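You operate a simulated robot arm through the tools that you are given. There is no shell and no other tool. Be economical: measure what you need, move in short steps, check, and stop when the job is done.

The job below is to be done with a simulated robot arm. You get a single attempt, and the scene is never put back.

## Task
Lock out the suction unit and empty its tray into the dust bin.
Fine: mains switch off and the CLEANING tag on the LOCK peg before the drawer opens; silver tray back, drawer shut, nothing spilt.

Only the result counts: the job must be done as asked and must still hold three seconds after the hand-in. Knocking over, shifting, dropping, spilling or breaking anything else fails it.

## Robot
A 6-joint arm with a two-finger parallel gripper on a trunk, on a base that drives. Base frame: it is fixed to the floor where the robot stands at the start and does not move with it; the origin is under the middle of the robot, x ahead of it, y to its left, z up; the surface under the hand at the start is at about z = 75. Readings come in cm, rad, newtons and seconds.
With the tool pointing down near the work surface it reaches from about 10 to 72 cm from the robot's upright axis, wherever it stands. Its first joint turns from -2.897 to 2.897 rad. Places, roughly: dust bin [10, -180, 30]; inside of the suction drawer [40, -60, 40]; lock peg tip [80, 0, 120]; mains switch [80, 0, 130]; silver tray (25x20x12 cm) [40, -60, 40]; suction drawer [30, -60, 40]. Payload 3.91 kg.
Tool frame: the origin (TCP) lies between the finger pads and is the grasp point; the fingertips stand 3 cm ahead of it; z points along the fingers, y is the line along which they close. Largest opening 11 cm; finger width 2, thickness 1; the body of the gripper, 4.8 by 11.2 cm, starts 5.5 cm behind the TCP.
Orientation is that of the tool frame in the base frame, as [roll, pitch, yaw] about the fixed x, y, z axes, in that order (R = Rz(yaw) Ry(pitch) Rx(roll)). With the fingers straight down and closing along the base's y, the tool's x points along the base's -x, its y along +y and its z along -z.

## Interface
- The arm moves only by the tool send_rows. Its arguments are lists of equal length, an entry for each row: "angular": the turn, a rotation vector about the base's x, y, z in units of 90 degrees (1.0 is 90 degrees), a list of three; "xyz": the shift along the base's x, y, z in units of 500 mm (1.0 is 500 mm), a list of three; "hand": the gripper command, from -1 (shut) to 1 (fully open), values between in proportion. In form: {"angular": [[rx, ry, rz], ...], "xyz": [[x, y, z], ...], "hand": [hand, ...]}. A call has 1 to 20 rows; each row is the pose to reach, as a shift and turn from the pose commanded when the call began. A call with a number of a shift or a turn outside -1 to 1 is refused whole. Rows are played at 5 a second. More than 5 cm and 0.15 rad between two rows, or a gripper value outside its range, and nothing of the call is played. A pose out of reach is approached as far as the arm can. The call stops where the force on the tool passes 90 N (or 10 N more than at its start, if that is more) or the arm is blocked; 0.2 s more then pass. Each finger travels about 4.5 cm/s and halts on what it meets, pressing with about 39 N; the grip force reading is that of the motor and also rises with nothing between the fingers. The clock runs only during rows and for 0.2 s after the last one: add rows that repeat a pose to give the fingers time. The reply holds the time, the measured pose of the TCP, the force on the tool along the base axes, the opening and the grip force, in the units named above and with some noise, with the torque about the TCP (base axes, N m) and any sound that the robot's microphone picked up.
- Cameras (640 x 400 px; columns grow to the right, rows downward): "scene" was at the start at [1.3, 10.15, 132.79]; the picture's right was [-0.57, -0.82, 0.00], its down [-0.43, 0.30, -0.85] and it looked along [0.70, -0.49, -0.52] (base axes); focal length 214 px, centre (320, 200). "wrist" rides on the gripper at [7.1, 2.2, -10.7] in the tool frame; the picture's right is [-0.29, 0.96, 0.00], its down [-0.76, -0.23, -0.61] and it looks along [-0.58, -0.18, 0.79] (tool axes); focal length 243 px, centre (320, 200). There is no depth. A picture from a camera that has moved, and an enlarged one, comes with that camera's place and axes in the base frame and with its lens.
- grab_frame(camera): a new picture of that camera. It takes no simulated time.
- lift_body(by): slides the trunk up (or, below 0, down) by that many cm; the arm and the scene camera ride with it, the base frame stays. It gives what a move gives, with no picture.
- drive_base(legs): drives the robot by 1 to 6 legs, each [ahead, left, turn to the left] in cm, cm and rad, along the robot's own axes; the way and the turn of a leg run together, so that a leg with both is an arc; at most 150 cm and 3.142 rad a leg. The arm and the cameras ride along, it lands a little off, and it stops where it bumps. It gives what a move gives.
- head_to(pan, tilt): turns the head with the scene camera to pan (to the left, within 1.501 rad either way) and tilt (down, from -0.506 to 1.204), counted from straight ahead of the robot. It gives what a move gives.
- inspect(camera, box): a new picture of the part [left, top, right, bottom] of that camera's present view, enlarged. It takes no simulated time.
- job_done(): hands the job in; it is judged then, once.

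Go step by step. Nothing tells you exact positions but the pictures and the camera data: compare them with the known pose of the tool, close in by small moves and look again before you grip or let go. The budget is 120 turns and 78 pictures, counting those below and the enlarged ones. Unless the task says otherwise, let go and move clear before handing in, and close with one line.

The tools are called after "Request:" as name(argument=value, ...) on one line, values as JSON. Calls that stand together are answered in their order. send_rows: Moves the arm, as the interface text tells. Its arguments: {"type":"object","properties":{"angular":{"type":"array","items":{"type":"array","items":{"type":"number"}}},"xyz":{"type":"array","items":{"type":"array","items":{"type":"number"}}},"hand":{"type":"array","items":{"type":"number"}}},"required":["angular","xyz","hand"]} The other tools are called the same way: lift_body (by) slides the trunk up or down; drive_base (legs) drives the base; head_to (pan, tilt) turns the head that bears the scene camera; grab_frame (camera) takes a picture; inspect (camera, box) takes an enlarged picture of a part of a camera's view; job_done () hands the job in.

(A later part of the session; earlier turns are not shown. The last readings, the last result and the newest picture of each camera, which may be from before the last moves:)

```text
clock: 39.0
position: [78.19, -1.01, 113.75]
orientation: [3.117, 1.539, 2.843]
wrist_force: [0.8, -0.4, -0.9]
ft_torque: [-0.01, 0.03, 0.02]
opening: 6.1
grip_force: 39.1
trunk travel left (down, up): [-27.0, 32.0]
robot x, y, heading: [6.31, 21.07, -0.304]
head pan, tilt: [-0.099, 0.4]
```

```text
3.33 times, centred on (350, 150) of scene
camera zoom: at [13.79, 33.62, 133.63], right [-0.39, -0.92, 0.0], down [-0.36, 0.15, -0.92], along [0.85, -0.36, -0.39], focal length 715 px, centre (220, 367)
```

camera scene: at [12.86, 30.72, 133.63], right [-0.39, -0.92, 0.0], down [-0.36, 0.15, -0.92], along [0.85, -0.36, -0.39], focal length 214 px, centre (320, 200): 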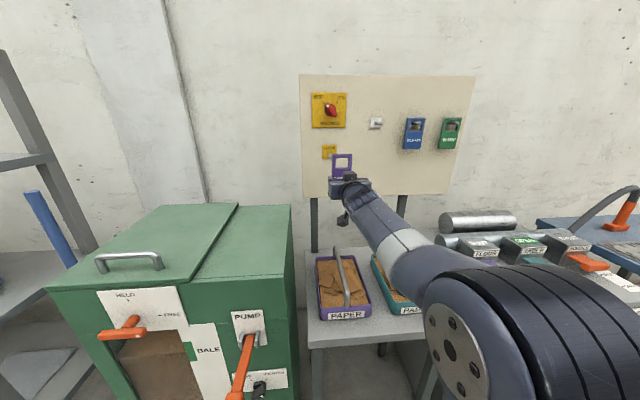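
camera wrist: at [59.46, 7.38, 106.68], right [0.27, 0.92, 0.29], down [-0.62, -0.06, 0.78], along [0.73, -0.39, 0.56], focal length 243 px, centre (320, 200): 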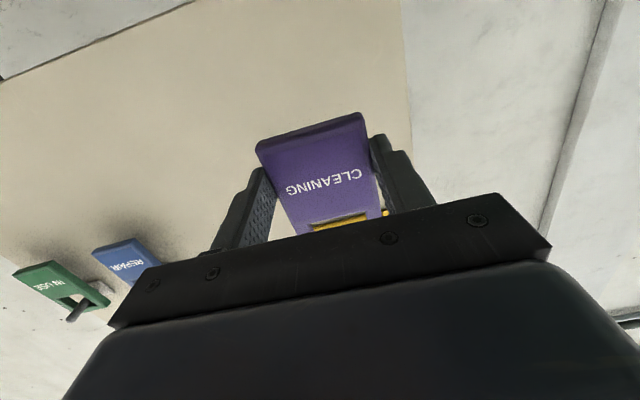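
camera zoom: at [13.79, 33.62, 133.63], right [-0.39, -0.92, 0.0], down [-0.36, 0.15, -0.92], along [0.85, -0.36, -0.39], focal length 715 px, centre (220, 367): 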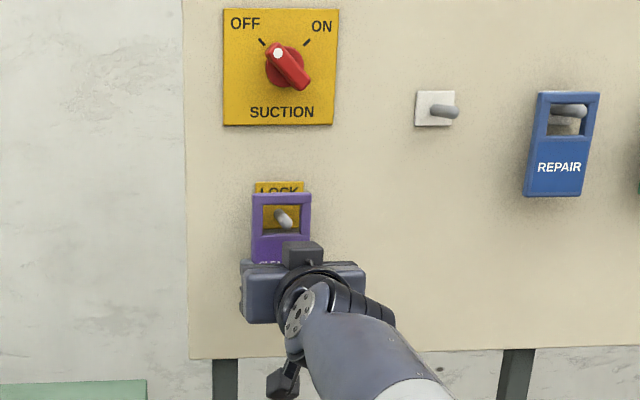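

The peg is through the window. I'll lower gently until the tag's top bar rests on it.

Request:
send_rows(angular=[[0, 0, 0], [0, 0, 0], [0, 0, 0]], xyz=[[0, 0, -0.006], [0, 0, -0.012], [0, 0, -0.014]], hand=[-1, -1, -1])

Request:
inspect(camera="scene", box=[300, 130, 360, 190])

```text
clock: 39.8
position: [78.1, -0.91, 113.15]
orientation: [3.111, 1.54, 2.84]
wrist_force: [-0.1, 0.3, -0.4]
ft_torque: [0.02, -0.01, 0.0]
opening: 6.1
grip_force: 39.0
trunk travel left (down, up): [-27.0, 32.0]
robot x, y, heading: [6.92, 20.94, -0.309]
head pan, tilt: [-0.099, 0.4]
```

```text
6.67 times, centred on (330, 160) of scene
camera zoom: at [13.78, 33.62, 133.63], right [-0.39, -0.92, 0.0], down [-0.36, 0.15, -0.92], along [0.85, -0.36, -0.39], focal length 1430 px, centre (253, 467)
```

zoom: 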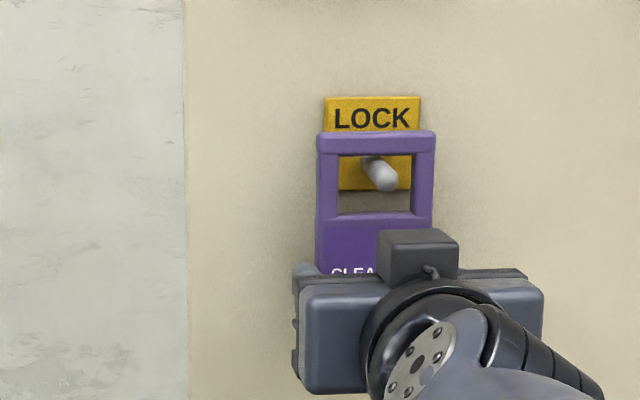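

It's nearly resting, so I'll lower another 0.4 cm, watching the force.

Request:
send_rows(angular=[[0, 0, 0], [0, 0, 0], [0, 0, 0]], xyz=[[0, 0, -0.004], [0, 0, -0.008], [0, 0, -0.008]], hand=[-1, -1, -1])

```text
clock: 40.6
position: [78.15, -0.9, 112.84]
orientation: [3.124, 1.542, 2.851]
wrist_force: [3.3, -0.8, 9.2]
ft_torque: [-0.09, 0.03, 0.04]
opening: 6.11
grip_force: 38.6
trunk travel left (down, up): [-27.0, 32.0]
robot x, y, heading: [6.59, 20.94, -0.306]
head pan, tilt: [-0.099, 0.4]
```

It's resting on the peg with 9 N upward. I'll release and back straight out.

Request:
send_rows(angular=[[0, 0, 0], [0, 0, 0], [0, 0, 0], [0, 0, 0], [0, 0, 0], [0, 0, 0], [0, 0, 0]], xyz=[[0, 0, 0.003], [0, 0, 0.003], [0, 0, 0.003], [-0.038, 0.012, 0.003], [-0.076, 0.024, 0.003], [-0.15, 0.047, 0.003], [-0.22, 0.07, 0.003]], hand=[0.3, 0.6, 0.6, 0.6, 0.6, 0.6, 0.6])

Request:
inspect(camera="scene", box=[290, 90, 410, 210])

```text
clock: 42.2
position: [67.03, 2.38, 112.9]
orientation: [3.139, 1.539, 2.865]
wrist_force: [0.5, -1.0, 0.0]
ft_torque: [-0.01, -0.02, -0.02]
opening: 8.79
grip_force: 0.0
trunk travel left (down, up): [-27.0, 32.0]
robot x, y, heading: [6.19, 21.05, -0.302]
head pan, tilt: [-0.099, 0.4]
```

```text
3.33 times, centred on (350, 150) of scene
camera zoom: at [13.81, 33.61, 133.63], right [-0.39, -0.92, 0.0], down [-0.36, 0.15, -0.92], along [0.85, -0.36, -0.39], focal length 715 px, centre (220, 367)
```

zoom: 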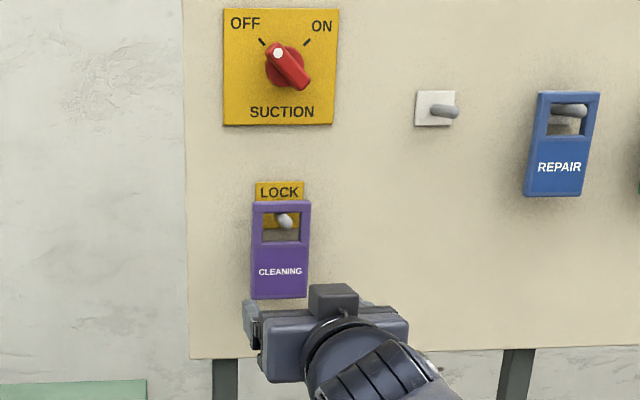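

The CLEANING tag hangs on the LOCK peg and the switch is OFF. Next I'll retract the arm, back off and drive right to face the drawer.

Request:
send_rows(angular=[[0, 0, 0], [0, 0, 0], [0, 0, 0], [0, 0, 0], [0, 0, 0]], xyz=[[-0.08, 0.015, 0.03], [-0.16, 0.02, 0.06], [-0.24, 0.02, 0.09], [-0.32, 0.02, 0.1], [-0.4, 0.02, 0.1]], hand=[0.6, 0.6, 0.6, 0.6, 0.6])

Request:
drive_base(legs=[[-28, 0, 0], [0, -40, 0]])

Request:
head_to(pan=-0.5, tilt=0.6)

Request:
grab_frame(camera="scene")

```text
clock: 43.6
position: [49.13, 2.61, 115.0]
orientation: [2.908, 1.458, 2.651]
wrist_force: [0.8, 0.1, 1.0]
ft_torque: [0.0, 0.03, 0.0]
opening: 8.8
grip_force: 0.1
trunk travel left (down, up): [-27.0, 32.0]
robot x, y, heading: [6.55, 21.18, -0.302]
head pan, tilt: [-0.099, 0.4]
stopped in row 5: the arm was blocked; the commanded pose is now the measured one
```

```text
clock: 47.7
position: [9.83, -26.98, 115.24]
orientation: [2.913, 1.466, 2.654]
wrist_force: [-0.6, 0.7, 0.3]
ft_torque: [0.02, 0.03, 0.0]
opening: 8.8
grip_force: 0.1
trunk travel left (down, up): [-27.0, 32.0]
robot x, y, heading: [-32.92, -8.68, -0.299]
head pan, tilt: [-0.099, 0.4]
```

```text
clock: 48.5
position: [9.81, -26.96, 115.1]
orientation: [2.912, 1.466, 2.656]
wrist_force: [-0.3, 0.1, 0.9]
ft_torque: [0.0, 0.02, -0.03]
opening: 8.81
grip_force: 0.0
trunk travel left (down, up): [-27.0, 32.0]
robot x, y, heading: [-32.87, -8.25, -0.302]
head pan, tilt: [-0.499, 0.6]
```

```text
38 pictures are left
camera scene: at [-28.12, 1.42, 131.78], right [-0.72, -0.69, 0.0], down [-0.39, 0.41, -0.83], along [0.57, -0.59, -0.56], focal length 214 px, centre (320, 200)
```

scene: 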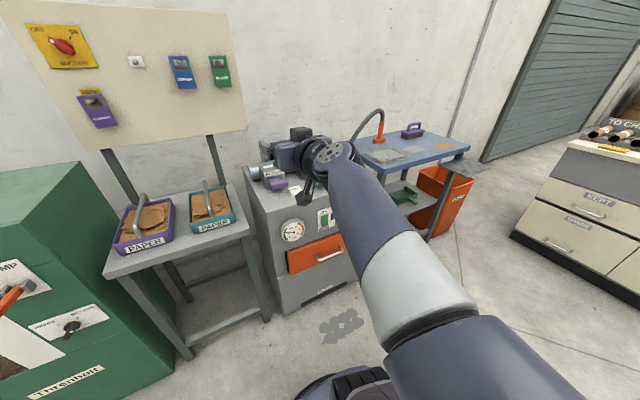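

The drawer handle is near [23, -57, 42]. I'll zoom in on the unit's front.

Request:
inspect(camera="scene", box=[240, 180, 380, 320])

Request:
inspect(camera="scene", box=[350, 100, 520, 260])

```text
2.86 times, centred on (310, 250) of scene
camera zoom: at [-28.12, 1.42, 131.78], right [-0.72, -0.69, 0.0], down [-0.39, 0.41, -0.83], along [0.57, -0.59, -0.56], focal length 613 px, centre (349, 57)
```

zoom: 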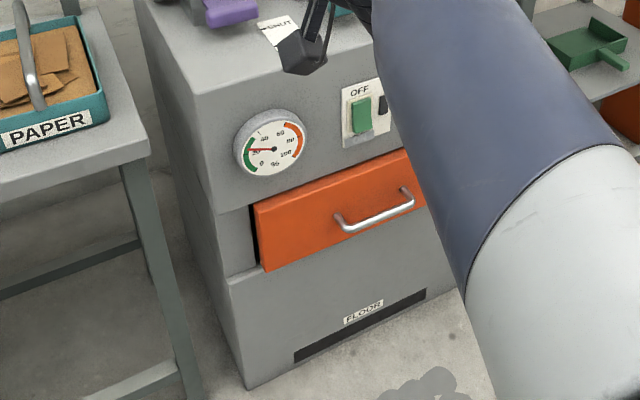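

```text
2.50 times, centred on (435, 180) of scene
camera zoom: at [-28.12, 1.42, 131.78], right [-0.72, -0.69, 0.0], down [-0.39, 0.41, -0.83], along [0.57, -0.59, -0.56], focal length 536 px, centre (32, 250)
```

zoom: 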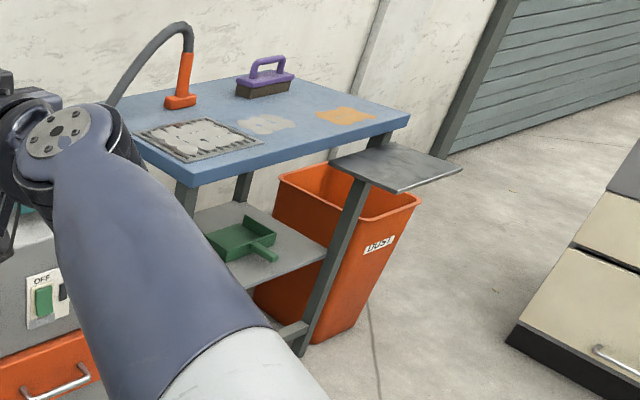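

The unit shows OFF and the DUST bin stands past the blue table. I'll drive right to face the drawer and point the tool down.

Request:
drive_base(legs=[[0, -26, 0]])

Request:
send_rows(angular=[[0.026, 0.086, 0], [0.053, 0.172, 0], [0.08, 0.258, 0], [0.107, 0.344, 0], [0.133, 0.43, 0], [0.16, 0.516, 0], [0.187, 0.6, 0], [0.213, 0.69, 0], [0.24, 0.77, 0], [0.267, 0.86, 0], [0.278, 0.9, 0], [0.278, 0.9, 0]], xyz=[[0, 0, 0], [0, 0, 0], [0, 0, 0], [0, 0, 0], [0, 0, 0], [0, 0, 0], [0, 0, 0], [0, 0, 0], [0, 0, 0], [0, 0, 0], [0, 0, 0], [0, 0, 0]], hand=[0.6, 0.6, 0.6, 0.6, 0.6, 0.6, 0.6, 0.6, 0.6, 0.6, 0.6, 0.6])

```text
clock: 50.4
position: [1.85, -51.68, 115.14]
orientation: [2.913, 1.464, 2.654]
wrist_force: [-0.1, 0.6, 0.9]
ft_torque: [0.02, -0.02, 0.02]
opening: 8.8
grip_force: 0.0
trunk travel left (down, up): [-27.0, 32.0]
robot x, y, heading: [-40.81, -33.13, -0.303]
head pan, tilt: [-0.499, 0.6]
```

```text
clock: 53.0
position: [1.01, -50.89, 109.36]
orientation: [3.1, -0.013, 2.823]
wrist_force: [-0.3, 0.2, 0.1]
ft_torque: [0.01, 0.01, 0.0]
opening: 8.81
grip_force: 0.1
out of reach, approached as far as the arm can: row 10, 11, 12
trunk travel left (down, up): [-27.0, 32.0]
robot x, y, heading: [-40.55, -33.21, -0.307]
head pan, tilt: [-0.499, 0.6]
```

The tool is down. I'll lower the trunk and yaw the hand 90° so that the fingers close front to back on the handle bar.

Request:
lift_body(by=-25)

Request:
send_rows(angular=[[0, 0, 0.09], [0, 0, 0.18], [0, 0, 0.27], [0, 0, 0.36], [0, 0, 0.45], [0, 0, 0.54], [0, 0, 0.63], [0, 0, 0.72], [0, 0, 0.81], [0, 0, 0.9], [0, 0, 0.98], [0, 0, 1]], xyz=[[0.02, -0.003, -0.02], [0.04, -0.006, -0.04], [0.06, -0.01, -0.06], [0.08, -0.013, -0.08], [0.1, -0.016, -0.1], [0.12, -0.02, -0.12], [0.14, -0.023, -0.14], [0.16, -0.026, -0.16], [0.18, -0.03, -0.18], [0.2, -0.033, -0.2], [0.22, -0.036, -0.22], [0.24, -0.04, -0.24]], hand=[0.2, 0.2, 0, 0, -0.1, -0.1, -0.1, -0.1, -0.1, -0.1, -0.1, -0.1])

Request:
grab_frame(camera="scene")

Request:
grab_frame(camera="wrist")

```text
clock: 55.6
position: [1.12, -50.93, 84.37]
orientation: [3.101, -0.009, 2.824]
wrist_force: [-0.4, -0.5, -0.1]
ft_torque: [-0.02, 0.02, -0.02]
opening: 8.79
grip_force: 0.1
trunk travel left (down, up): [-2.0, 57.0]
robot x, y, heading: [-41.11, -32.76, -0.308]
head pan, tilt: [-0.499, 0.6]
```

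```text
clock: 58.2
position: [13.07, -52.94, 72.31]
orientation: [3.101, -0.009, -1.889]
wrist_force: [0.2, -0.7, 0.0]
ft_torque: [-0.01, -0.03, -0.03]
opening: 4.94
grip_force: 0.1
trunk travel left (down, up): [-2.0, 57.0]
robot x, y, heading: [-40.82, -33.19, -0.312]
head pan, tilt: [-0.499, 0.6]
```

```text
35 pictures are left
camera scene: at [-35.89, -23.25, 106.81], right [-0.72, -0.69, 0.0], down [-0.39, 0.41, -0.83], along [0.57, -0.6, -0.56], focal length 214 px, centre (320, 200)
```

scene: 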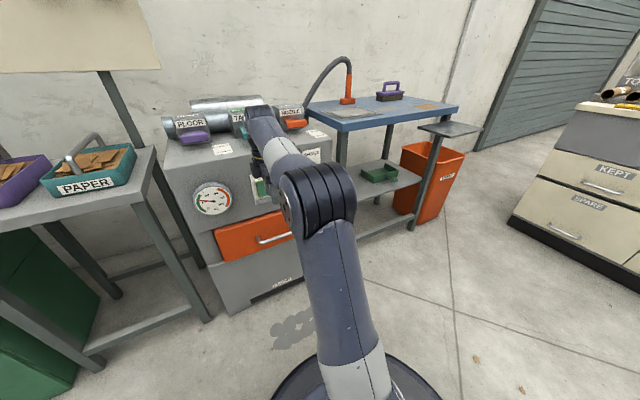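

```text
34 pictures are left
camera wrist: at [9.36, -59.14, 83.23], right [-0.82, 0.57, 0.04], down [0.48, 0.65, 0.59], along [0.32, 0.5, -0.81], focal length 243 px, centre (320, 200)
```

wrist: 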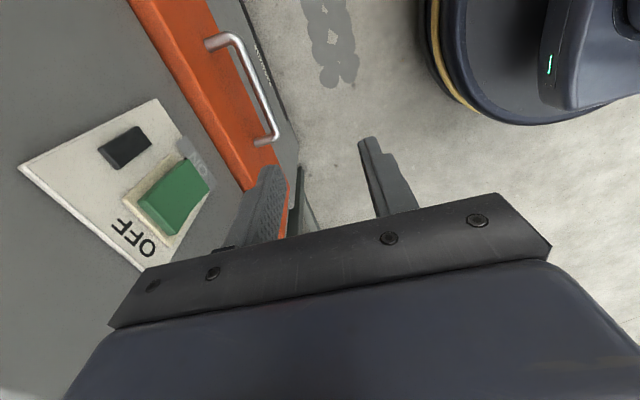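

The handle bar runs from about [25.5, -51, 43] to [21.7, -65, 43]. I'll hover above its centre, narrow the fingers and look.

Request:
send_rows(angular=[[0, 0, 0], [0, 0, 0], [0, 0, 0], [0, 0, 0], [0, 0, 0], [0, 0, 0], [0, 0, 0]], xyz=[[0.035, -0.017, -0.067], [0.07, -0.034, -0.134], [0.105, -0.051, -0.2], [0.14, -0.068, -0.267], [0.175, -0.085, -0.334], [0.206, -0.104, -0.4], [0.206, -0.104, -0.4]], hand=[-0.3, -0.45, -0.5, -0.5, -0.5, -0.5, -0.5])

Request:
grab_frame(camera="wrist")

Request:
inspect(camera="scene", box=[190, 130, 370, 290])

```text
clock: 59.1
position: [18.04, -55.38, 62.71]
orientation: [3.1, -0.008, -1.885]
wrist_force: [-48.5, 14.9, 24.9]
ft_torque: [-1.09, -4.01, 0.5]
opening: 2.75
grip_force: 0.0
trunk travel left (down, up): [-2.0, 57.0]
robot x, y, heading: [-40.92, -33.15, -0.307]
head pan, tilt: [-0.499, 0.6]
stopped in row 4: the force on the tool passed its limit at 125 N (the readings are from after the stop); the commanded pose is now the measured one
```

```text
33 pictures are left
camera wrist: at [14.43, -61.65, 73.55], right [-0.82, 0.57, 0.04], down [0.48, 0.65, 0.59], along [0.31, 0.5, -0.81], focal length 243 px, centre (320, 200)
```

wrist: 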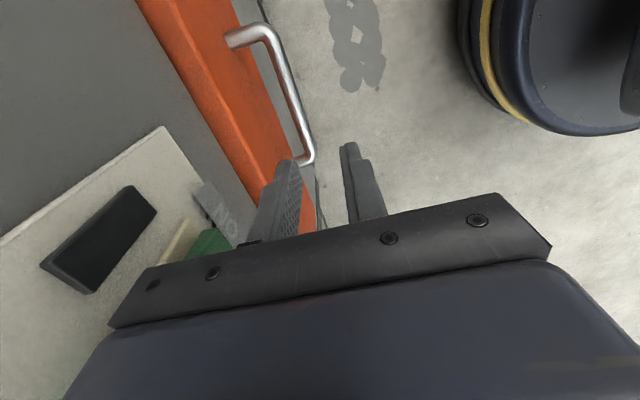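

```text
2.50 times, centred on (280, 210) of scene
camera zoom: at [-36.46, -23.05, 106.86], right [-0.72, -0.69, 0.0], down [-0.39, 0.41, -0.83], along [0.57, -0.6, -0.56], focal length 536 px, centre (420, 175)
```

zoom: 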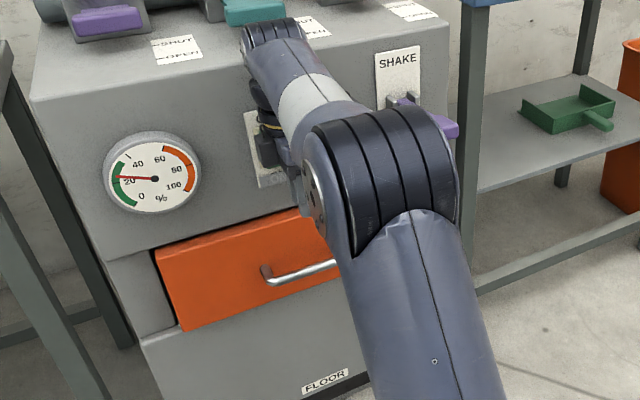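

The gripper body hit the unit's face above the drawer, so a vertical approach doesn't fit. I'll back off and tilt the hand to point forward and down, closing vertically on the bar.

Request:
send_rows(angular=[[0, 0, 0], [0, 0, 0], [0, 0, 0], [-0.027, -0.087, 0], [-0.055, -0.177, 0], [-0.082, -0.265, 0], [-0.11, -0.354, 0], [-0.137, -0.442, 0], [-0.165, -0.531, 0], [-0.165, -0.531, 0]], xyz=[[-0.06, 0.019, 0.02], [-0.12, 0.038, 0.04], [-0.2, 0.062, 0.04], [-0.26, 0.08, 0.02], [-0.26, 0.08, 0], [-0.26, 0.08, -0.05], [-0.26, 0.08, -0.1], [-0.26, 0.08, -0.15], [-0.26, 0.08, -0.2], [-0.26, 0.08, -0.25]], hand=[-0.5, -0.5, -0.5, -0.3, -0.3, -0.3, -0.3, -0.3, -0.3, -0.3])

Request:
grab_frame(camera="wrist")

Request:
grab_frame(camera="scene")

```text
clock: 61.3
position: [5.08, -52.36, 53.32]
orientation: [-2.363, -0.032, -1.926]
wrist_force: [0.2, -0.6, -0.1]
ft_torque: [0.0, 0.0, -0.02]
opening: 3.85
grip_force: 0.0
out of reach, approached as far as the arm can: row 9, 10
trunk travel left (down, up): [-2.0, 57.0]
robot x, y, heading: [-40.76, -33.22, -0.309]
head pan, tilt: [-0.499, 0.6]
```

```text
31 pictures are left
camera wrist: at [-5.66, -55.89, 59.66], right [-0.55, 0.49, -0.68], down [0.02, 0.82, 0.57], along [0.84, 0.3, -0.46], focal length 243 px, centre (320, 200)
```

wrist: 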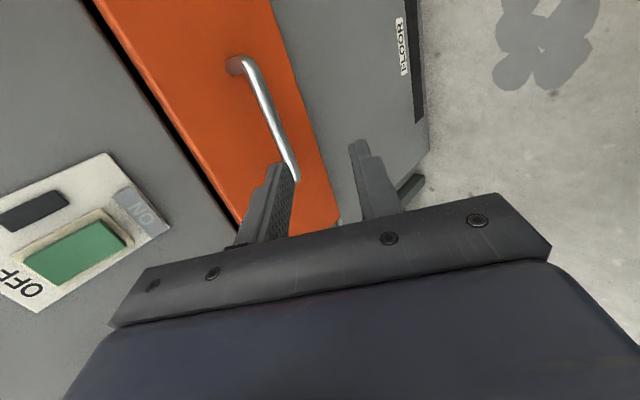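

```text
30 pictures are left
camera scene: at [-35.97, -23.22, 106.81], right [-0.72, -0.69, 0.0], down [-0.39, 0.41, -0.83], along [0.57, -0.6, -0.56], focal length 214 px, centre (320, 200)
```

scene: 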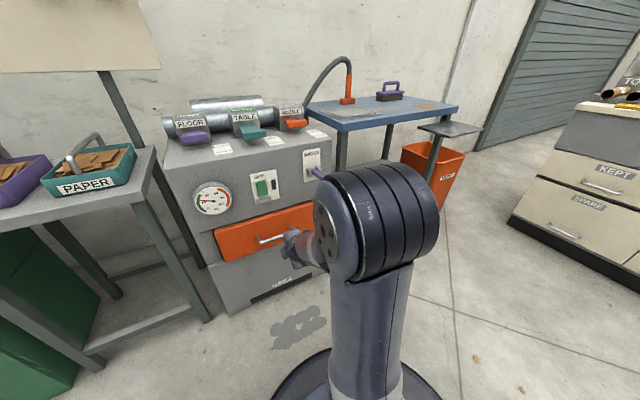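

The bar centre is at about [23.3, -58.6, 43.6] and the hand points 45° down, squarely at it. I'll move to a stand-off 8 cm short and check.

Request:
send_rows(angular=[[0, 0, 0], [0, 0, 0], [0, 0, 0], [0, 0, 0], [0, 0, 0]], xyz=[[0.07, -0.02, -0.017], [0.14, -0.04, -0.034], [0.2, -0.06, -0.051], [0.244, -0.08, -0.068], [0.244, -0.08, -0.068]], hand=[-0.3, -0.3, -0.3, -0.3, -0.3])

Request:
grab_frame(camera="wrist")

```text
clock: 62.5
position: [17.19, -56.15, 48.58]
orientation: [-2.355, -0.016, -1.914]
wrist_force: [0.4, 0.0, -0.2]
ft_torque: [0.01, -0.02, 0.0]
opening: 3.87
grip_force: 0.0
out of reach, approached as far as the arm can: row 1, 2, 3, 4
trunk travel left (down, up): [-2.0, 57.0]
robot x, y, heading: [-40.8, -32.88, -0.305]
head pan, tilt: [-0.499, 0.6]
```

```text
29 pictures are left
camera wrist: at [6.31, -59.84, 54.72], right [-0.54, 0.49, -0.68], down [0.01, 0.82, 0.58], along [0.84, 0.31, -0.45], focal length 243 px, centre (320, 200)
```

wrist: 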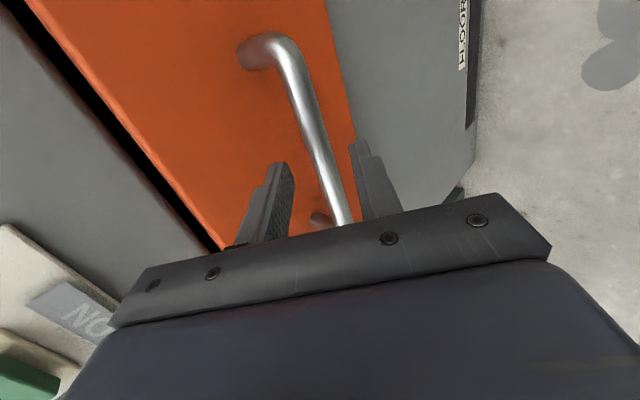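

It's well lined up and the bar is about 8 cm ahead along the tool. I'll advance 7 cm and close.

Request:
send_rows(angular=[[0, 0, 0], [0, 0, 0], [0, 0, 0], [0, 0, 0], [0, 0, 0], [0, 0, 0], [0, 0, 0], [0, 0, 0]], xyz=[[0.033, -0.012, -0.034], [0.066, -0.024, -0.07], [0.093, -0.034, -0.099], [0.093, -0.034, -0.099], [0.093, -0.034, -0.099], [0.093, -0.034, -0.099], [0.093, -0.034, -0.099], [0.093, -0.034, -0.099]], hand=[-0.3, -0.3, -0.3, -0.3, -1, -1, -1, -1])

Request:
grab_frame(camera="wrist")

```text
clock: 63.0
position: [19.69, -56.86, 47.17]
orientation: [-2.346, -0.009, -1.901]
wrist_force: [-36.9, 12.5, 28.4]
ft_torque: [-0.3, -1.11, 0.2]
opening: 3.59
grip_force: 0.0
out of reach, approached as far as the arm can: row 1, 2
trunk travel left (down, up): [-2.0, 57.0]
robot x, y, heading: [-40.51, -32.97, -0.305]
head pan, tilt: [-0.499, 0.6]
stopped in row 2: the force on the tool passed its limit at 126 N (the readings are from after the stop); the commanded pose is now the measured one
```

```text
28 pictures are left
camera wrist: at [8.82, -60.68, 53.26], right [-0.54, 0.49, -0.69], down [-0.01, 0.81, 0.58], along [0.84, 0.32, -0.43], focal length 243 px, centre (320, 200)
```

wrist: 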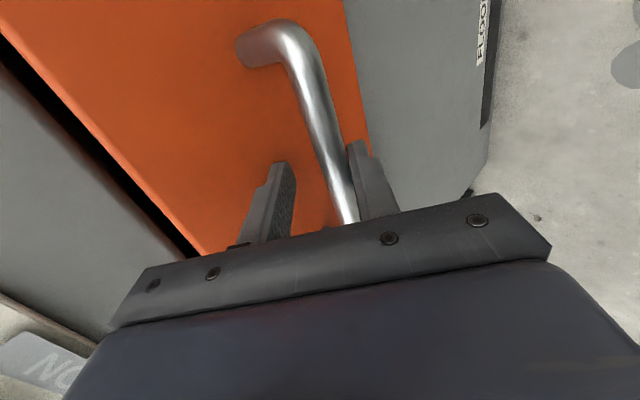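

A fingertip touched the bar, which is nearer than I thought (about f≈37.4, z≈44.4). I'll back off, steepen the tilt by 10° to stay within reach, and re-approach.

Request:
send_rows(angular=[[0, 0, 0], [0.016, 0.052, 0], [0.033, 0.105, 0], [0.033, 0.105, 0]], xyz=[[-0.033, 0.012, 0.035], [-0.066, 0.024, 0.07], [-0.05, 0.023, 0.073], [-0.05, 0.023, 0.073]], hand=[-0.25, -0.25, -0.25, -0.25])

Request:
grab_frame(camera="wrist")

```text
clock: 64.0
position: [17.21, -55.76, 50.31]
orientation: [-2.523, -0.01, -1.901]
wrist_force: [0.2, 0.1, -0.1]
ft_torque: [-0.01, 0.02, 0.01]
opening: 4.12
grip_force: 0.0
out of reach, approached as far as the arm can: row 2
trunk travel left (down, up): [-2.0, 57.0]
robot x, y, heading: [-41.05, -33.09, -0.309]
head pan, tilt: [-0.499, 0.6]
```

```text
27 pictures are left
camera wrist: at [7.6, -59.99, 57.9], right [-0.65, 0.52, -0.56], down [0.09, 0.78, 0.62], along [0.76, 0.35, -0.55], focal length 243 px, centre (320, 200)
```

wrist: 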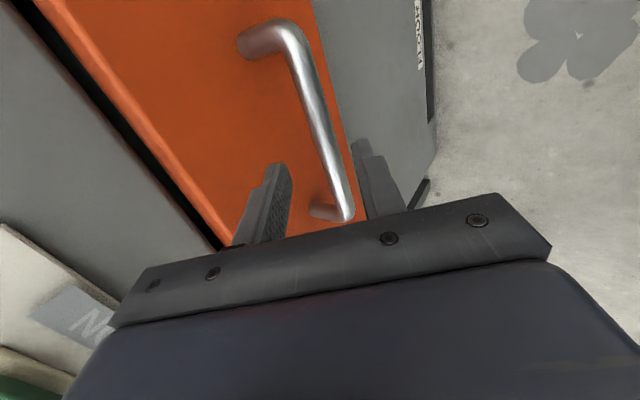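

The fingers straddle the bar line. I'll narrow the opening to 3 cm, advance 6 cm and close.

Request:
send_rows(angular=[[0, 0, 0], [0, 0, 0], [0, 0, 0], [0, 0, 0], [0, 0, 0], [0, 0, 0], [0, 0, 0], [0, 0, 0]], xyz=[[0.02, -0.007, -0.032], [0.04, -0.014, -0.065], [0.062, -0.021, -0.099], [0.062, -0.021, -0.099], [0.062, -0.021, -0.099], [0.062, -0.021, -0.099], [0.062, -0.021, -0.099], [0.062, -0.021, -0.099]], hand=[-0.45, -0.45, -0.45, -0.45, -1, -1, -1, -1])

Request:
grab_frame(camera="wrist")

```text
clock: 65.8
position: [20.29, -56.74, 45.07]
orientation: [-2.529, -0.01, -1.9]
wrist_force: [-0.9, -0.4, -25.0]
ft_torque: [-0.2, -0.06, 0.22]
opening: 1.57
grip_force: 45.0
trunk travel left (down, up): [-2.0, 57.0]
robot x, y, heading: [-40.99, -33.07, -0.309]
head pan, tilt: [-0.499, 0.6]
```

```text
26 pictures are left
camera wrist: at [10.64, -60.97, 52.7], right [-0.65, 0.52, -0.55], down [0.1, 0.78, 0.62], along [0.75, 0.35, -0.56], focal length 243 px, centre (320, 200)
```

wrist: 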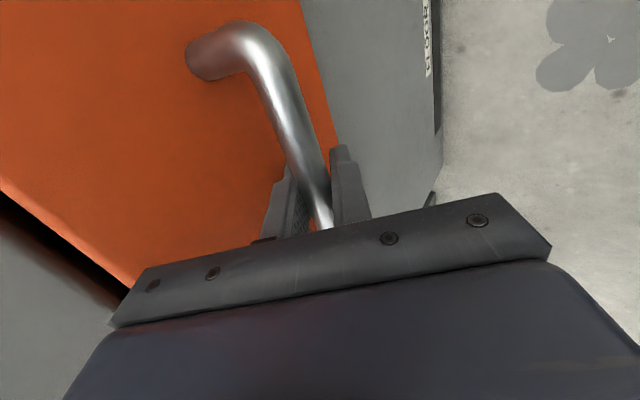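

The bar is gripped at 1.6 cm. I'll pull the drawer straight back 12 cm.

Request:
send_rows(angular=[[0, 0, 0], [0, 0, 0], [0, 0, 0], [0, 0, 0], [0, 0, 0], [0, 0, 0], [0, 0, 0]], xyz=[[-0.019, 0.006, 0.004], [-0.057, 0.018, 0.004], [-0.096, 0.03, 0.004], [-0.134, 0.041, 0.004], [-0.172, 0.053, 0.004], [-0.229, 0.071, 0.004], [-0.229, 0.071, 0.004]], hand=[-1, -1, -1, -1, -1, -1, -1])

Request:
grab_frame(camera="scene")

```text
clock: 67.4
position: [8.95, -53.13, 45.36]
orientation: [-2.532, -0.009, -1.901]
wrist_force: [-0.5, -1.3, -46.1]
ft_torque: [-0.22, -0.15, 0.3]
opening: 1.58
grip_force: 45.0
trunk travel left (down, up): [-2.0, 57.0]
robot x, y, heading: [-40.69, -33.39, -0.303]
head pan, tilt: [-0.499, 0.6]
```

```text
25 pictures are left
camera scene: at [-35.76, -23.31, 106.79], right [-0.72, -0.69, 0.0], down [-0.39, 0.41, -0.82], along [0.57, -0.6, -0.57], focal length 214 px, centre (320, 200)
```

scene: 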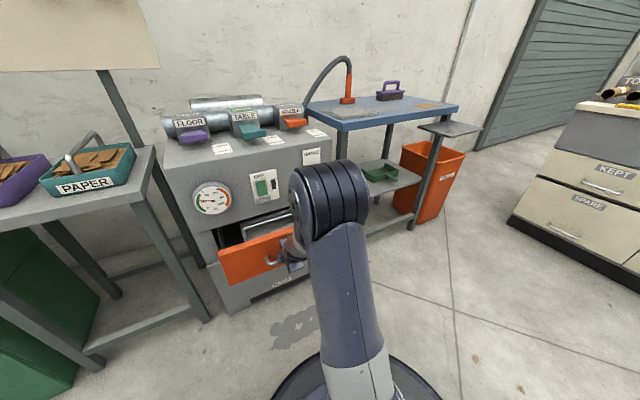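

The drawer slides well and the tray with its bail handle shows. I'll pull 15 cm more, relaxing downward slightly.

Request:
send_rows(angular=[[0, 0, 0], [0, 0, 0], [0, 0, 0], [0, 0, 0], [0, 0, 0], [0, 0, 0], [0, 0, 0], [0, 0, 0]], xyz=[[-0.019, 0.006, -0.008], [-0.057, 0.018, -0.01], [-0.115, 0.036, -0.01], [-0.153, 0.047, -0.01], [-0.191, 0.059, -0.01], [-0.248, 0.077, -0.01], [-0.287, 0.089, -0.01], [-0.287, 0.089, -0.01]], hand=[-1, -1, -1, -1, -1, -1, -1, -1])

Request:
grab_frame(camera="scene")

```text
clock: 69.2
position: [-4.06, -48.49, 48.0]
orientation: [-2.537, -0.044, -1.923]
wrist_force: [0.6, -1.7, 34.4]
ft_torque: [0.37, -0.78, 0.65]
opening: 1.58
grip_force: 45.2
out of reach, approached as far as the arm can: row 3, 4, 5, 6, 7
trunk travel left (down, up): [-2.0, 57.0]
robot x, y, heading: [-40.49, -33.21, -0.308]
head pan, tilt: [-0.499, 0.6]
```

```text
24 pictures are left
camera scene: at [-36.09, -23.16, 106.93], right [-0.72, -0.69, 0.0], down [-0.39, 0.41, -0.83], along [0.57, -0.6, -0.56], focal length 214 px, centre (320, 200)
```

scene: 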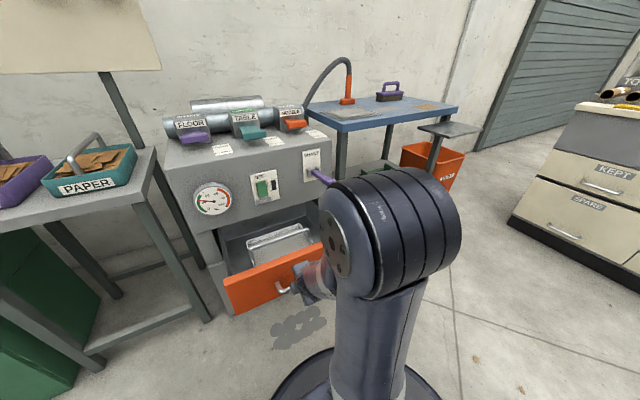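

The drawer is about 25 cm out. I'll zoom in on the tray.

Request:
inspect(camera="scene", box=[200, 190, 340, 320])

```text
3.08 times, centred on (270, 255) of scene
camera zoom: at [-36.09, -23.16, 106.93], right [-0.72, -0.69, 0.0], down [-0.39, 0.41, -0.83], along [0.57, -0.6, -0.56], focal length 660 px, centre (474, 31)
```

zoom: 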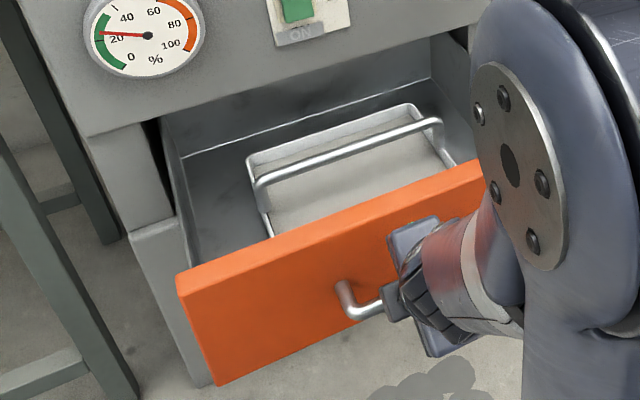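

The tray's carrying bar is near f≈32–34, l≈-48, z≈46–48. I'll release the drawer handle and back out upward along the tool axis.

Request:
send_rows(angular=[[0, 0, 0], [0, 0, 0], [0, 0, 0], [0, 0, 0], [0, 0, 0], [0, 0, 0], [0, 0, 0], [0, 0, 0]], xyz=[[0, 0, 0], [0, 0, 0], [0, 0, 0], [-0.022, 0.008, 0.033], [-0.044, 0.015, 0.065], [-0.044, 0.015, 0.14], [-0.02, 0.015, 0.22], [0.04, -0.02, 0.28]], hand=[-0.3, -0.2, -0.2, -0.2, -0.2, -0.2, -0.2, -0.2])

Request:
grab_frame(camera="scene")

```text
clock: 71.0
position: [-3.34, -49.89, 59.23]
orientation: [-2.524, -0.011, -1.9]
wrist_force: [-0.3, 0.7, 0.9]
ft_torque: [-0.02, 0.02, -0.02]
opening: 4.42
grip_force: 0.0
out of reach, approached as far as the arm can: row 4, 5
trunk travel left (down, up): [-2.0, 57.0]
robot x, y, heading: [-40.82, -32.96, -0.308]
head pan, tilt: [-0.499, 0.6]
```

```text
22 pictures are left
camera scene: at [-35.98, -23.21, 106.81], right [-0.72, -0.69, 0.0], down [-0.39, 0.41, -0.83], along [0.57, -0.6, -0.56], focal length 214 px, centre (320, 200)
```

scene: 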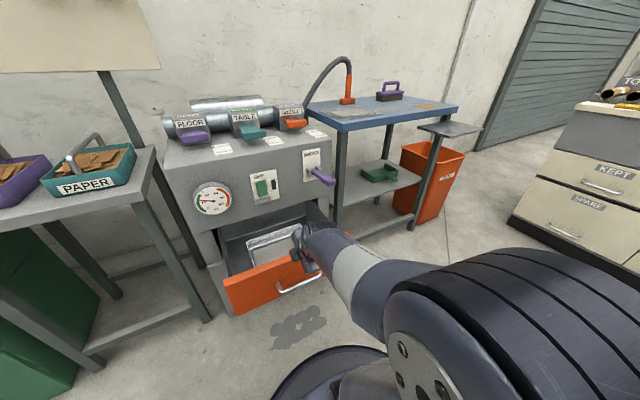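

The hand is free of the handle. I'll move over the tray with a slightly steeper tilt (60°) and look down at the bar.

Request:
send_rows(angular=[[0.01, 0.032, 0], [0.02, 0.064, 0], [0.02, 0.064, 0], [0.02, 0.064, 0], [0.02, 0.064, 0], [0.02, 0.064, 0], [0.02, 0.064, 0]], xyz=[[0.04, -0.012, 0.06], [0.1, -0.03, 0.08], [0.17, -0.05, 0.08], [0.24, -0.07, 0.06], [0.31, -0.088, 0.02], [0.326, -0.092, -0.03], [0.326, -0.092, -0.05]], hand=[-0.2, -0.2, -0.2, -0.2, -0.2, -0.2, -0.2])

Request:
grab_frame(camera="wrist")

Request:
inspect(camera="scene", box=[200, 190, 340, 320])

```text
clock: 72.6
position: [12.95, -54.46, 56.79]
orientation: [-2.629, -0.013, -1.899]
wrist_force: [-0.4, 0.2, -0.2]
ft_torque: [-0.02, -0.02, -0.04]
opening: 4.4
grip_force: 0.0
trunk travel left (down, up): [-2.0, 57.0]
robot x, y, heading: [-41.21, -33.19, -0.305]
head pan, tilt: [-0.499, 0.6]
```

```text
21 pictures are left
camera wrist: at [4.14, -58.92, 65.11], right [-0.7, 0.54, -0.47], down [0.15, 0.76, 0.63], along [0.7, 0.37, -0.61], focal length 243 px, centre (320, 200)
```

wrist: 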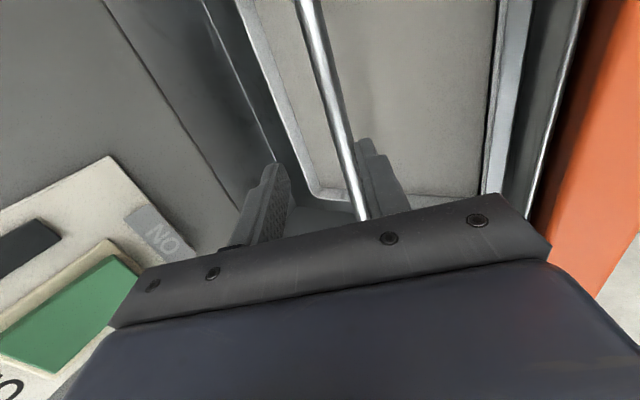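

```text
3.08 times, centred on (270, 255) of scene
camera zoom: at [-35.98, -23.22, 106.81], right [-0.72, -0.69, 0.0], down [-0.39, 0.41, -0.83], along [0.57, -0.6, -0.56], focal length 660 px, centre (474, 31)
```

zoom: 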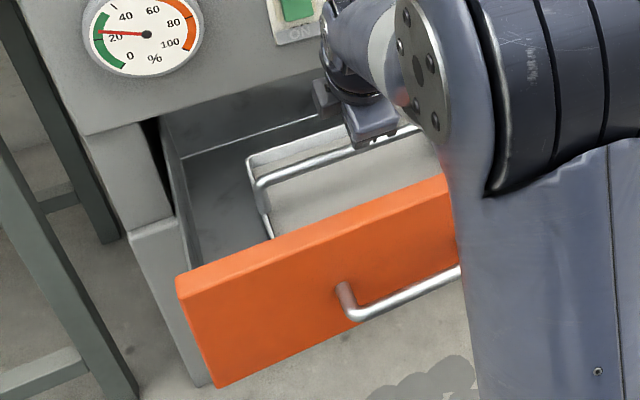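

The bar is at f≈31.3, z≈48.8, centred at l≈-48.4. I need a 1.6 cm shift across the fingers, then 7.8 cm in, then close.

Request:
send_rows(angular=[[0, 0, 0], [0, 0, 0], [0, 0, 0], [0, 0, 0], [0, 0, 0], [0, 0, 0], [0, 0, 0], [0, 0, 0], [0, 0, 0]], xyz=[[-0.027, 0.008, -0.016], [-0.003, 0, -0.061], [0.021, -0.008, -0.106], [0.046, -0.017, -0.152], [0.046, -0.017, -0.152], [0.046, -0.017, -0.152], [0.046, -0.017, -0.152], [0.046, -0.017, -0.152], [0.046, -0.017, -0.152]], hand=[-0.2, -0.2, -0.2, -0.2, -0.2, -1, -1, -1, -1])

Request:
grab_frame(camera="wrist")

```text
clock: 74.6
position: [15.19, -55.36, 49.32]
orientation: [-2.628, -0.014, -1.901]
wrist_force: [1.1, -0.5, 1.7]
ft_torque: [-0.08, -0.04, 0.1]
opening: 1.54
grip_force: 38.9
trunk travel left (down, up): [-2.0, 57.0]
robot x, y, heading: [-41.13, -33.17, -0.307]
head pan, tilt: [-0.499, 0.6]
```

```text
19 pictures are left
camera wrist: at [6.24, -59.82, 57.66], right [-0.7, 0.54, -0.47], down [0.15, 0.76, 0.63], along [0.7, 0.37, -0.61], focal length 243 px, centre (320, 200)
```

wrist: 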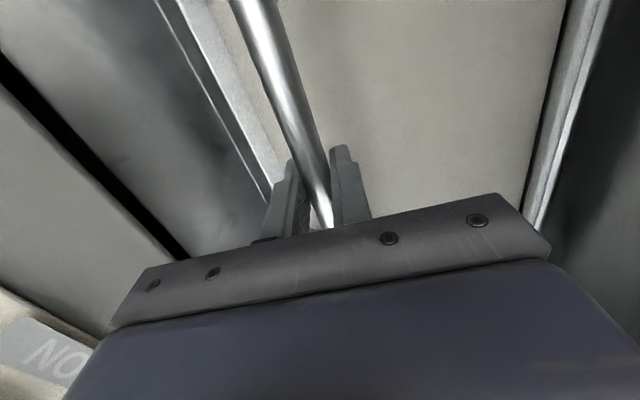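

The bar is held firmly at 1.5 cm. I'll lift slowly, drifting 2 cm away from the unit's face.

Request:
send_rows(angular=[[0, 0, 0], [0, 0, 0], [0, 0, 0], [0, 0, 0], [0, 0, 0], [0, 0, 0]], xyz=[[0, 0, 0.02], [0, 0, 0.04], [-0.012, 0.004, 0.07], [-0.028, 0.009, 0.1], [-0.038, 0.012, 0.14], [-0.038, 0.012, 0.14]], hand=[-1, -1, -1, -1, -1, -1])

Request:
inspect(camera="scene", box=[180, 170, 360, 330])

```text
clock: 76.0
position: [13.44, -54.84, 55.98]
orientation: [-2.626, -0.013, -1.9]
wrist_force: [0.3, 0.8, -6.5]
ft_torque: [-0.01, -0.04, 0.01]
opening: 1.55
grip_force: 39.0
trunk travel left (down, up): [-2.0, 57.0]
robot x, y, heading: [-41.0, -33.51, -0.306]
head pan, tilt: [-0.499, 0.6]
```

```text
2.50 times, centred on (270, 250) of scene
camera zoom: at [-35.94, -23.23, 106.81], right [-0.72, -0.69, 0.0], down [-0.39, 0.41, -0.82], along [0.57, -0.6, -0.57], focal length 536 px, centre (445, 75)
```

zoom: 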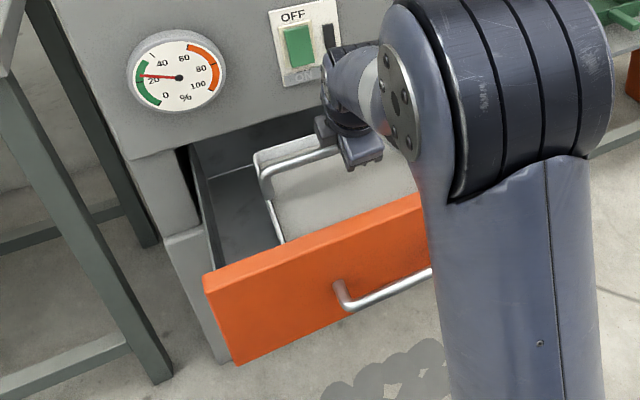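

The tray hangs level and weighs only about 0.65 kg. I'll raise the trunk, back off and drive right toward the dust bin.

Request:
lift_body(by=34)

Request:
drive_base(legs=[[-20, 0, 0], [0, -95, 0]])

Request:
head_to(pan=-0.35, tilt=0.65)

Request:
grab_frame(camera="scene")

```text
clock: 79.3
position: [13.57, -54.66, 90.15]
orientation: [-2.628, -0.015, -1.898]
wrist_force: [-0.4, -0.4, -5.2]
ft_torque: [-0.04, -0.05, 0.04]
opening: 1.56
grip_force: 38.5
trunk travel left (down, up): [-36.0, 23.0]
robot x, y, heading: [-40.73, -33.13, -0.307]
head pan, tilt: [-0.499, 0.6]
```

```text
clock: 85.5
position: [-33.74, -139.22, 90.06]
orientation: [-2.628, -0.016, -1.89]
wrist_force: [0.1, -0.1, -5.9]
ft_torque: [0.0, 0.0, 0.0]
opening: 1.55
grip_force: 39.7
trunk travel left (down, up): [-36.0, 23.0]
robot x, y, heading: [-87.99, -117.97, -0.305]
head pan, tilt: [-0.499, 0.6]
```

```text
clock: 86.2
position: [-33.77, -139.08, 90.03]
orientation: [-2.63, -0.013, -1.889]
wrist_force: [-0.5, 0.9, -5.5]
ft_torque: [-0.02, -0.03, -0.03]
opening: 1.55
grip_force: 38.7
trunk travel left (down, up): [-36.0, 23.0]
robot x, y, heading: [-88.28, -117.83, -0.3]
head pan, tilt: [-0.351, 0.649]
```

```text
17 pictures are left
camera scene: at [-82.68, -107.07, 140.38], right [-0.6, -0.8, 0.0], down [-0.48, 0.36, -0.8], along [0.64, -0.48, -0.6], focal length 214 px, centre (320, 200)
```

scene: 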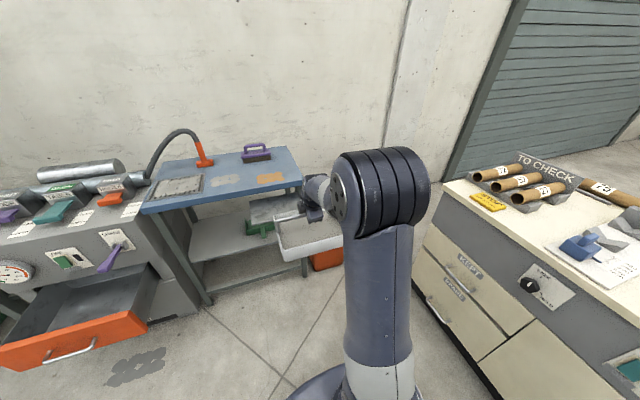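

The bin rim centre works out at about [5, -186, 46.5], and there's a side flap near z≈72 in front of it. I'll raise the trunk, drive right and then ahead, keeping the tray well above the flap.

Request:
lift_body(by=10)

Request:
drive_base(legs=[[0, -28, 0], [20, 0, 0]])

Request:
head_to(pan=-0.1, tilt=0.7)

Request:
grab_frame(camera="scene")

```text
clock: 87.5
position: [-33.66, -139.14, 100.12]
orientation: [-2.629, -0.014, -1.888]
wrist_force: [-0.2, 0.4, -6.4]
ft_torque: [0.01, -0.02, -0.02]
opening: 1.56
grip_force: 39.3
trunk travel left (down, up): [-46.0, 13.0]
robot x, y, heading: [-88.36, -118.37, -0.297]
head pan, tilt: [-0.351, 0.649]
```

```text
clock: 90.7
position: [-22.4, -171.84, 100.05]
orientation: [-2.63, -0.012, -1.884]
wrist_force: [-1.3, 0.6, -6.2]
ft_torque: [0.0, -0.05, 0.01]
opening: 1.54
grip_force: 38.5
trunk travel left (down, up): [-46.0, 13.0]
robot x, y, heading: [-77.2, -151.15, -0.298]
head pan, tilt: [-0.351, 0.649]
```

```text
clock: 91.5
position: [-22.44, -171.78, 100.1]
orientation: [-2.629, -0.013, -1.883]
wrist_force: [0.2, 0.0, -7.3]
ft_torque: [-0.04, 0.0, 0.04]
opening: 1.52
grip_force: 38.8
trunk travel left (down, up): [-46.0, 13.0]
robot x, y, heading: [-77.09, -151.2, -0.29]
head pan, tilt: [-0.099, 0.7]
```

```text
16 pictures are left
camera scene: at [-70.64, -137.95, 149.95], right [-0.38, -0.92, 0.0], down [-0.6, 0.25, -0.76], along [0.71, -0.29, -0.64], focal length 214 px, centre (320, 200)
```

scene: 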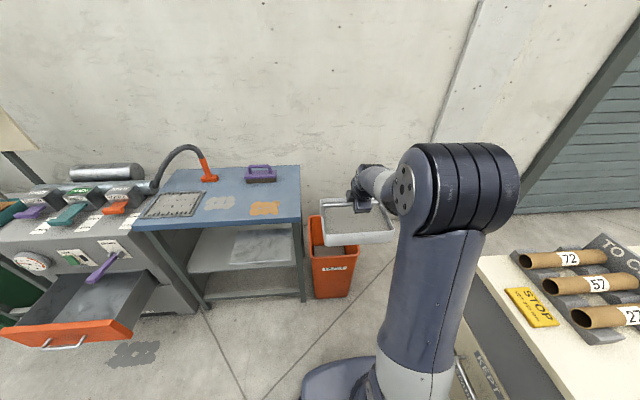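

The bin is right ahead, so I'll zoom in for its size and the tray's fill before going over it.

Request:
inspect(camera="scene", box=[220, 170, 420, 310])

```text
2.86 times, centred on (320, 240) of scene
camera zoom: at [-70.64, -137.95, 149.95], right [-0.38, -0.92, 0.0], down [-0.6, 0.25, -0.76], along [0.71, -0.29, -0.64], focal length 613 px, centre (320, 86)
```

zoom: 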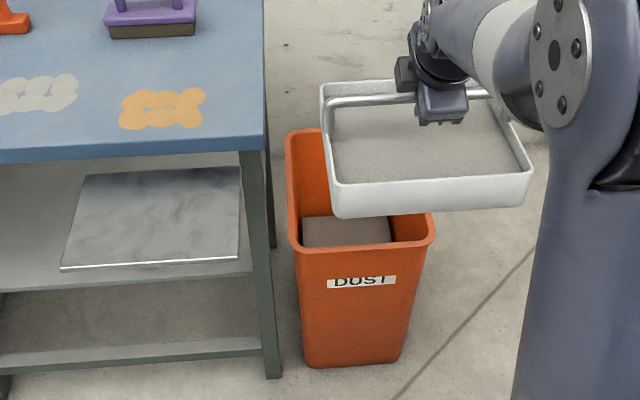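

The rim spans roughly f 42–74 and l -153 to -180 at z≈52. I'll drive ahead so that the tray is centred over it, keeping it high.

Request:
drive_base(legs=[[0, 3.5, 0], [27, 0, 0]])

Request:
send_rows(angular=[[0, 0, 0], [0, 0, 0], [0, 0, 0], [0, 0, 0], [0, 0, 0], [0, 0, 0]], xyz=[[0, 0, 0.07], [0, 0, 0.14], [0, 0, 0.21], [0, 0, 0.28], [0, 0, 0.36], [0, 0, 0.44]], hand=[-1, -1, -1, -1, -1, -1])

Request:
lift_body(by=-36)

Request:
grab_frame(camera="scene")

```text
clock: 93.8
position: [3.97, -176.21, 100.09]
orientation: [-2.632, -0.014, -1.887]
wrist_force: [-0.1, -0.2, -5.4]
ft_torque: [0.02, -0.01, 0.01]
opening: 1.54
grip_force: 39.0
trunk travel left (down, up): [-46.0, 13.0]
robot x, y, heading: [-50.4, -155.36, -0.295]
head pan, tilt: [-0.099, 0.7]
```

```text
clock: 95.2
position: [3.76, -176.43, 122.11]
orientation: [-2.632, -0.014, -1.887]
wrist_force: [0.8, 0.3, -5.7]
ft_torque: [-0.04, -0.03, -0.01]
opening: 1.54
grip_force: 38.5
trunk travel left (down, up): [-46.0, 13.0]
robot x, y, heading: [-50.18, -155.4, -0.294]
head pan, tilt: [-0.099, 0.7]
```

```text
clock: 98.7
position: [3.69, -176.47, 86.1]
orientation: [-2.631, -0.014, -1.886]
wrist_force: [-1.0, -0.2, -6.2]
ft_torque: [-0.01, -0.02, -0.01]
opening: 1.55
grip_force: 38.6
trunk travel left (down, up): [-10.0, 49.0]
robot x, y, heading: [-50.64, -155.31, -0.298]
head pan, tilt: [-0.099, 0.7]
```

```text
14 pictures are left
camera scene: at [-44.15, -142.31, 113.95], right [-0.38, -0.92, 0.0], down [-0.59, 0.25, -0.76], along [0.71, -0.29, -0.64], focal length 214 px, centre (320, 200)
```

scene: 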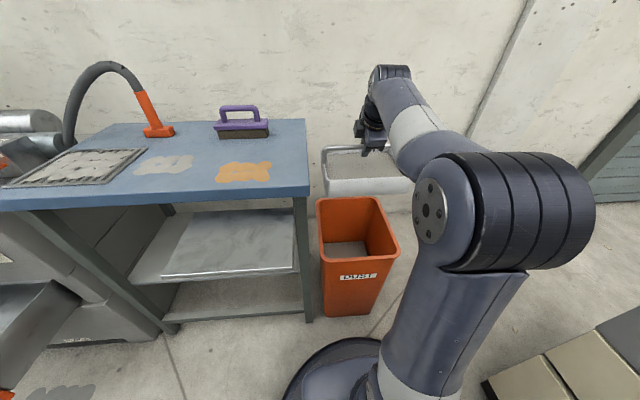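

The tray is centred over the rim (f 42–73, l -153 to -182, TCP at f≈56, l≈-167). I'll pour with one smooth pitch-and-roll.

Request:
send_rows(angular=[[0.049, -0.055, -0.038], [0.098, -0.11, -0.076], [0.147, -0.165, -0.114], [0.196, -0.22, -0.152], [0.245, -0.275, -0.19], [0.294, -0.33, -0.228], [0.343, -0.385, -0.266], [0.393, -0.441, -0.304], [0.442, -0.496, -0.342], [0.491, -0.551, -0.38], [0.54, -0.606, -0.418], [0.589, -0.661, -0.456], [0.638, -0.716, -0.494], [0.687, -0.771, -0.532], [0.687, -0.771, -0.532]], xyz=[[0.01, -0.003, 0], [0.02, -0.006, 0], [0.02, -0.006, 0], [0.02, -0.006, 0], [0.02, -0.006, 0], [0.02, -0.006, 0], [0.02, -0.006, 0], [0.02, -0.006, 0], [0.02, -0.006, 0], [0.02, -0.006, 0], [0.02, -0.006, 0], [0.02, -0.006, 0], [0.02, -0.006, 0], [0.02, -0.006, 0], [0.02, -0.006, 0]], hand=[-1, -1, -1, -1, -1, -1, -1, -1, -1, -1, -1, -1, -1, -1, -1])

Request:
grab_frame(camera="scene")

```text
clock: 101.9
position: [4.73, -176.91, 85.67]
orientation: [-2.774, 1.531, -3.089]
wrist_force: [-7.6, -16.8, -31.0]
ft_torque: [-5.12, 1.05, 1.17]
opening: 4.95
grip_force: 39.2
trunk travel left (down, up): [-10.0, 49.0]
robot x, y, heading: [-50.68, -155.24, -0.295]
head pan, tilt: [-0.099, 0.7]
```

```text
13 pictures are left
camera scene: at [-44.07, -142.45, 113.94], right [-0.38, -0.92, 0.0], down [-0.6, 0.25, -0.76], along [0.71, -0.29, -0.65], focal length 214 px, centre (320, 200)
```

scene: 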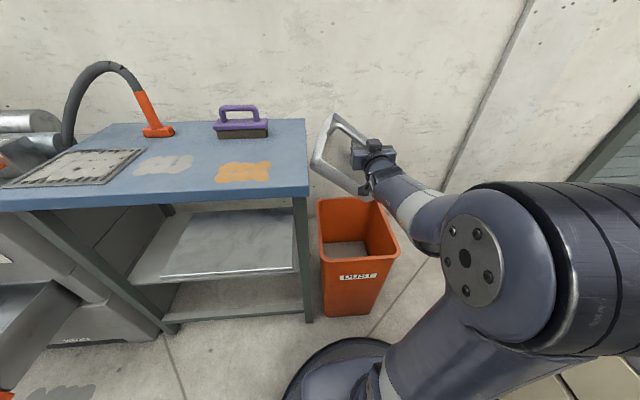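

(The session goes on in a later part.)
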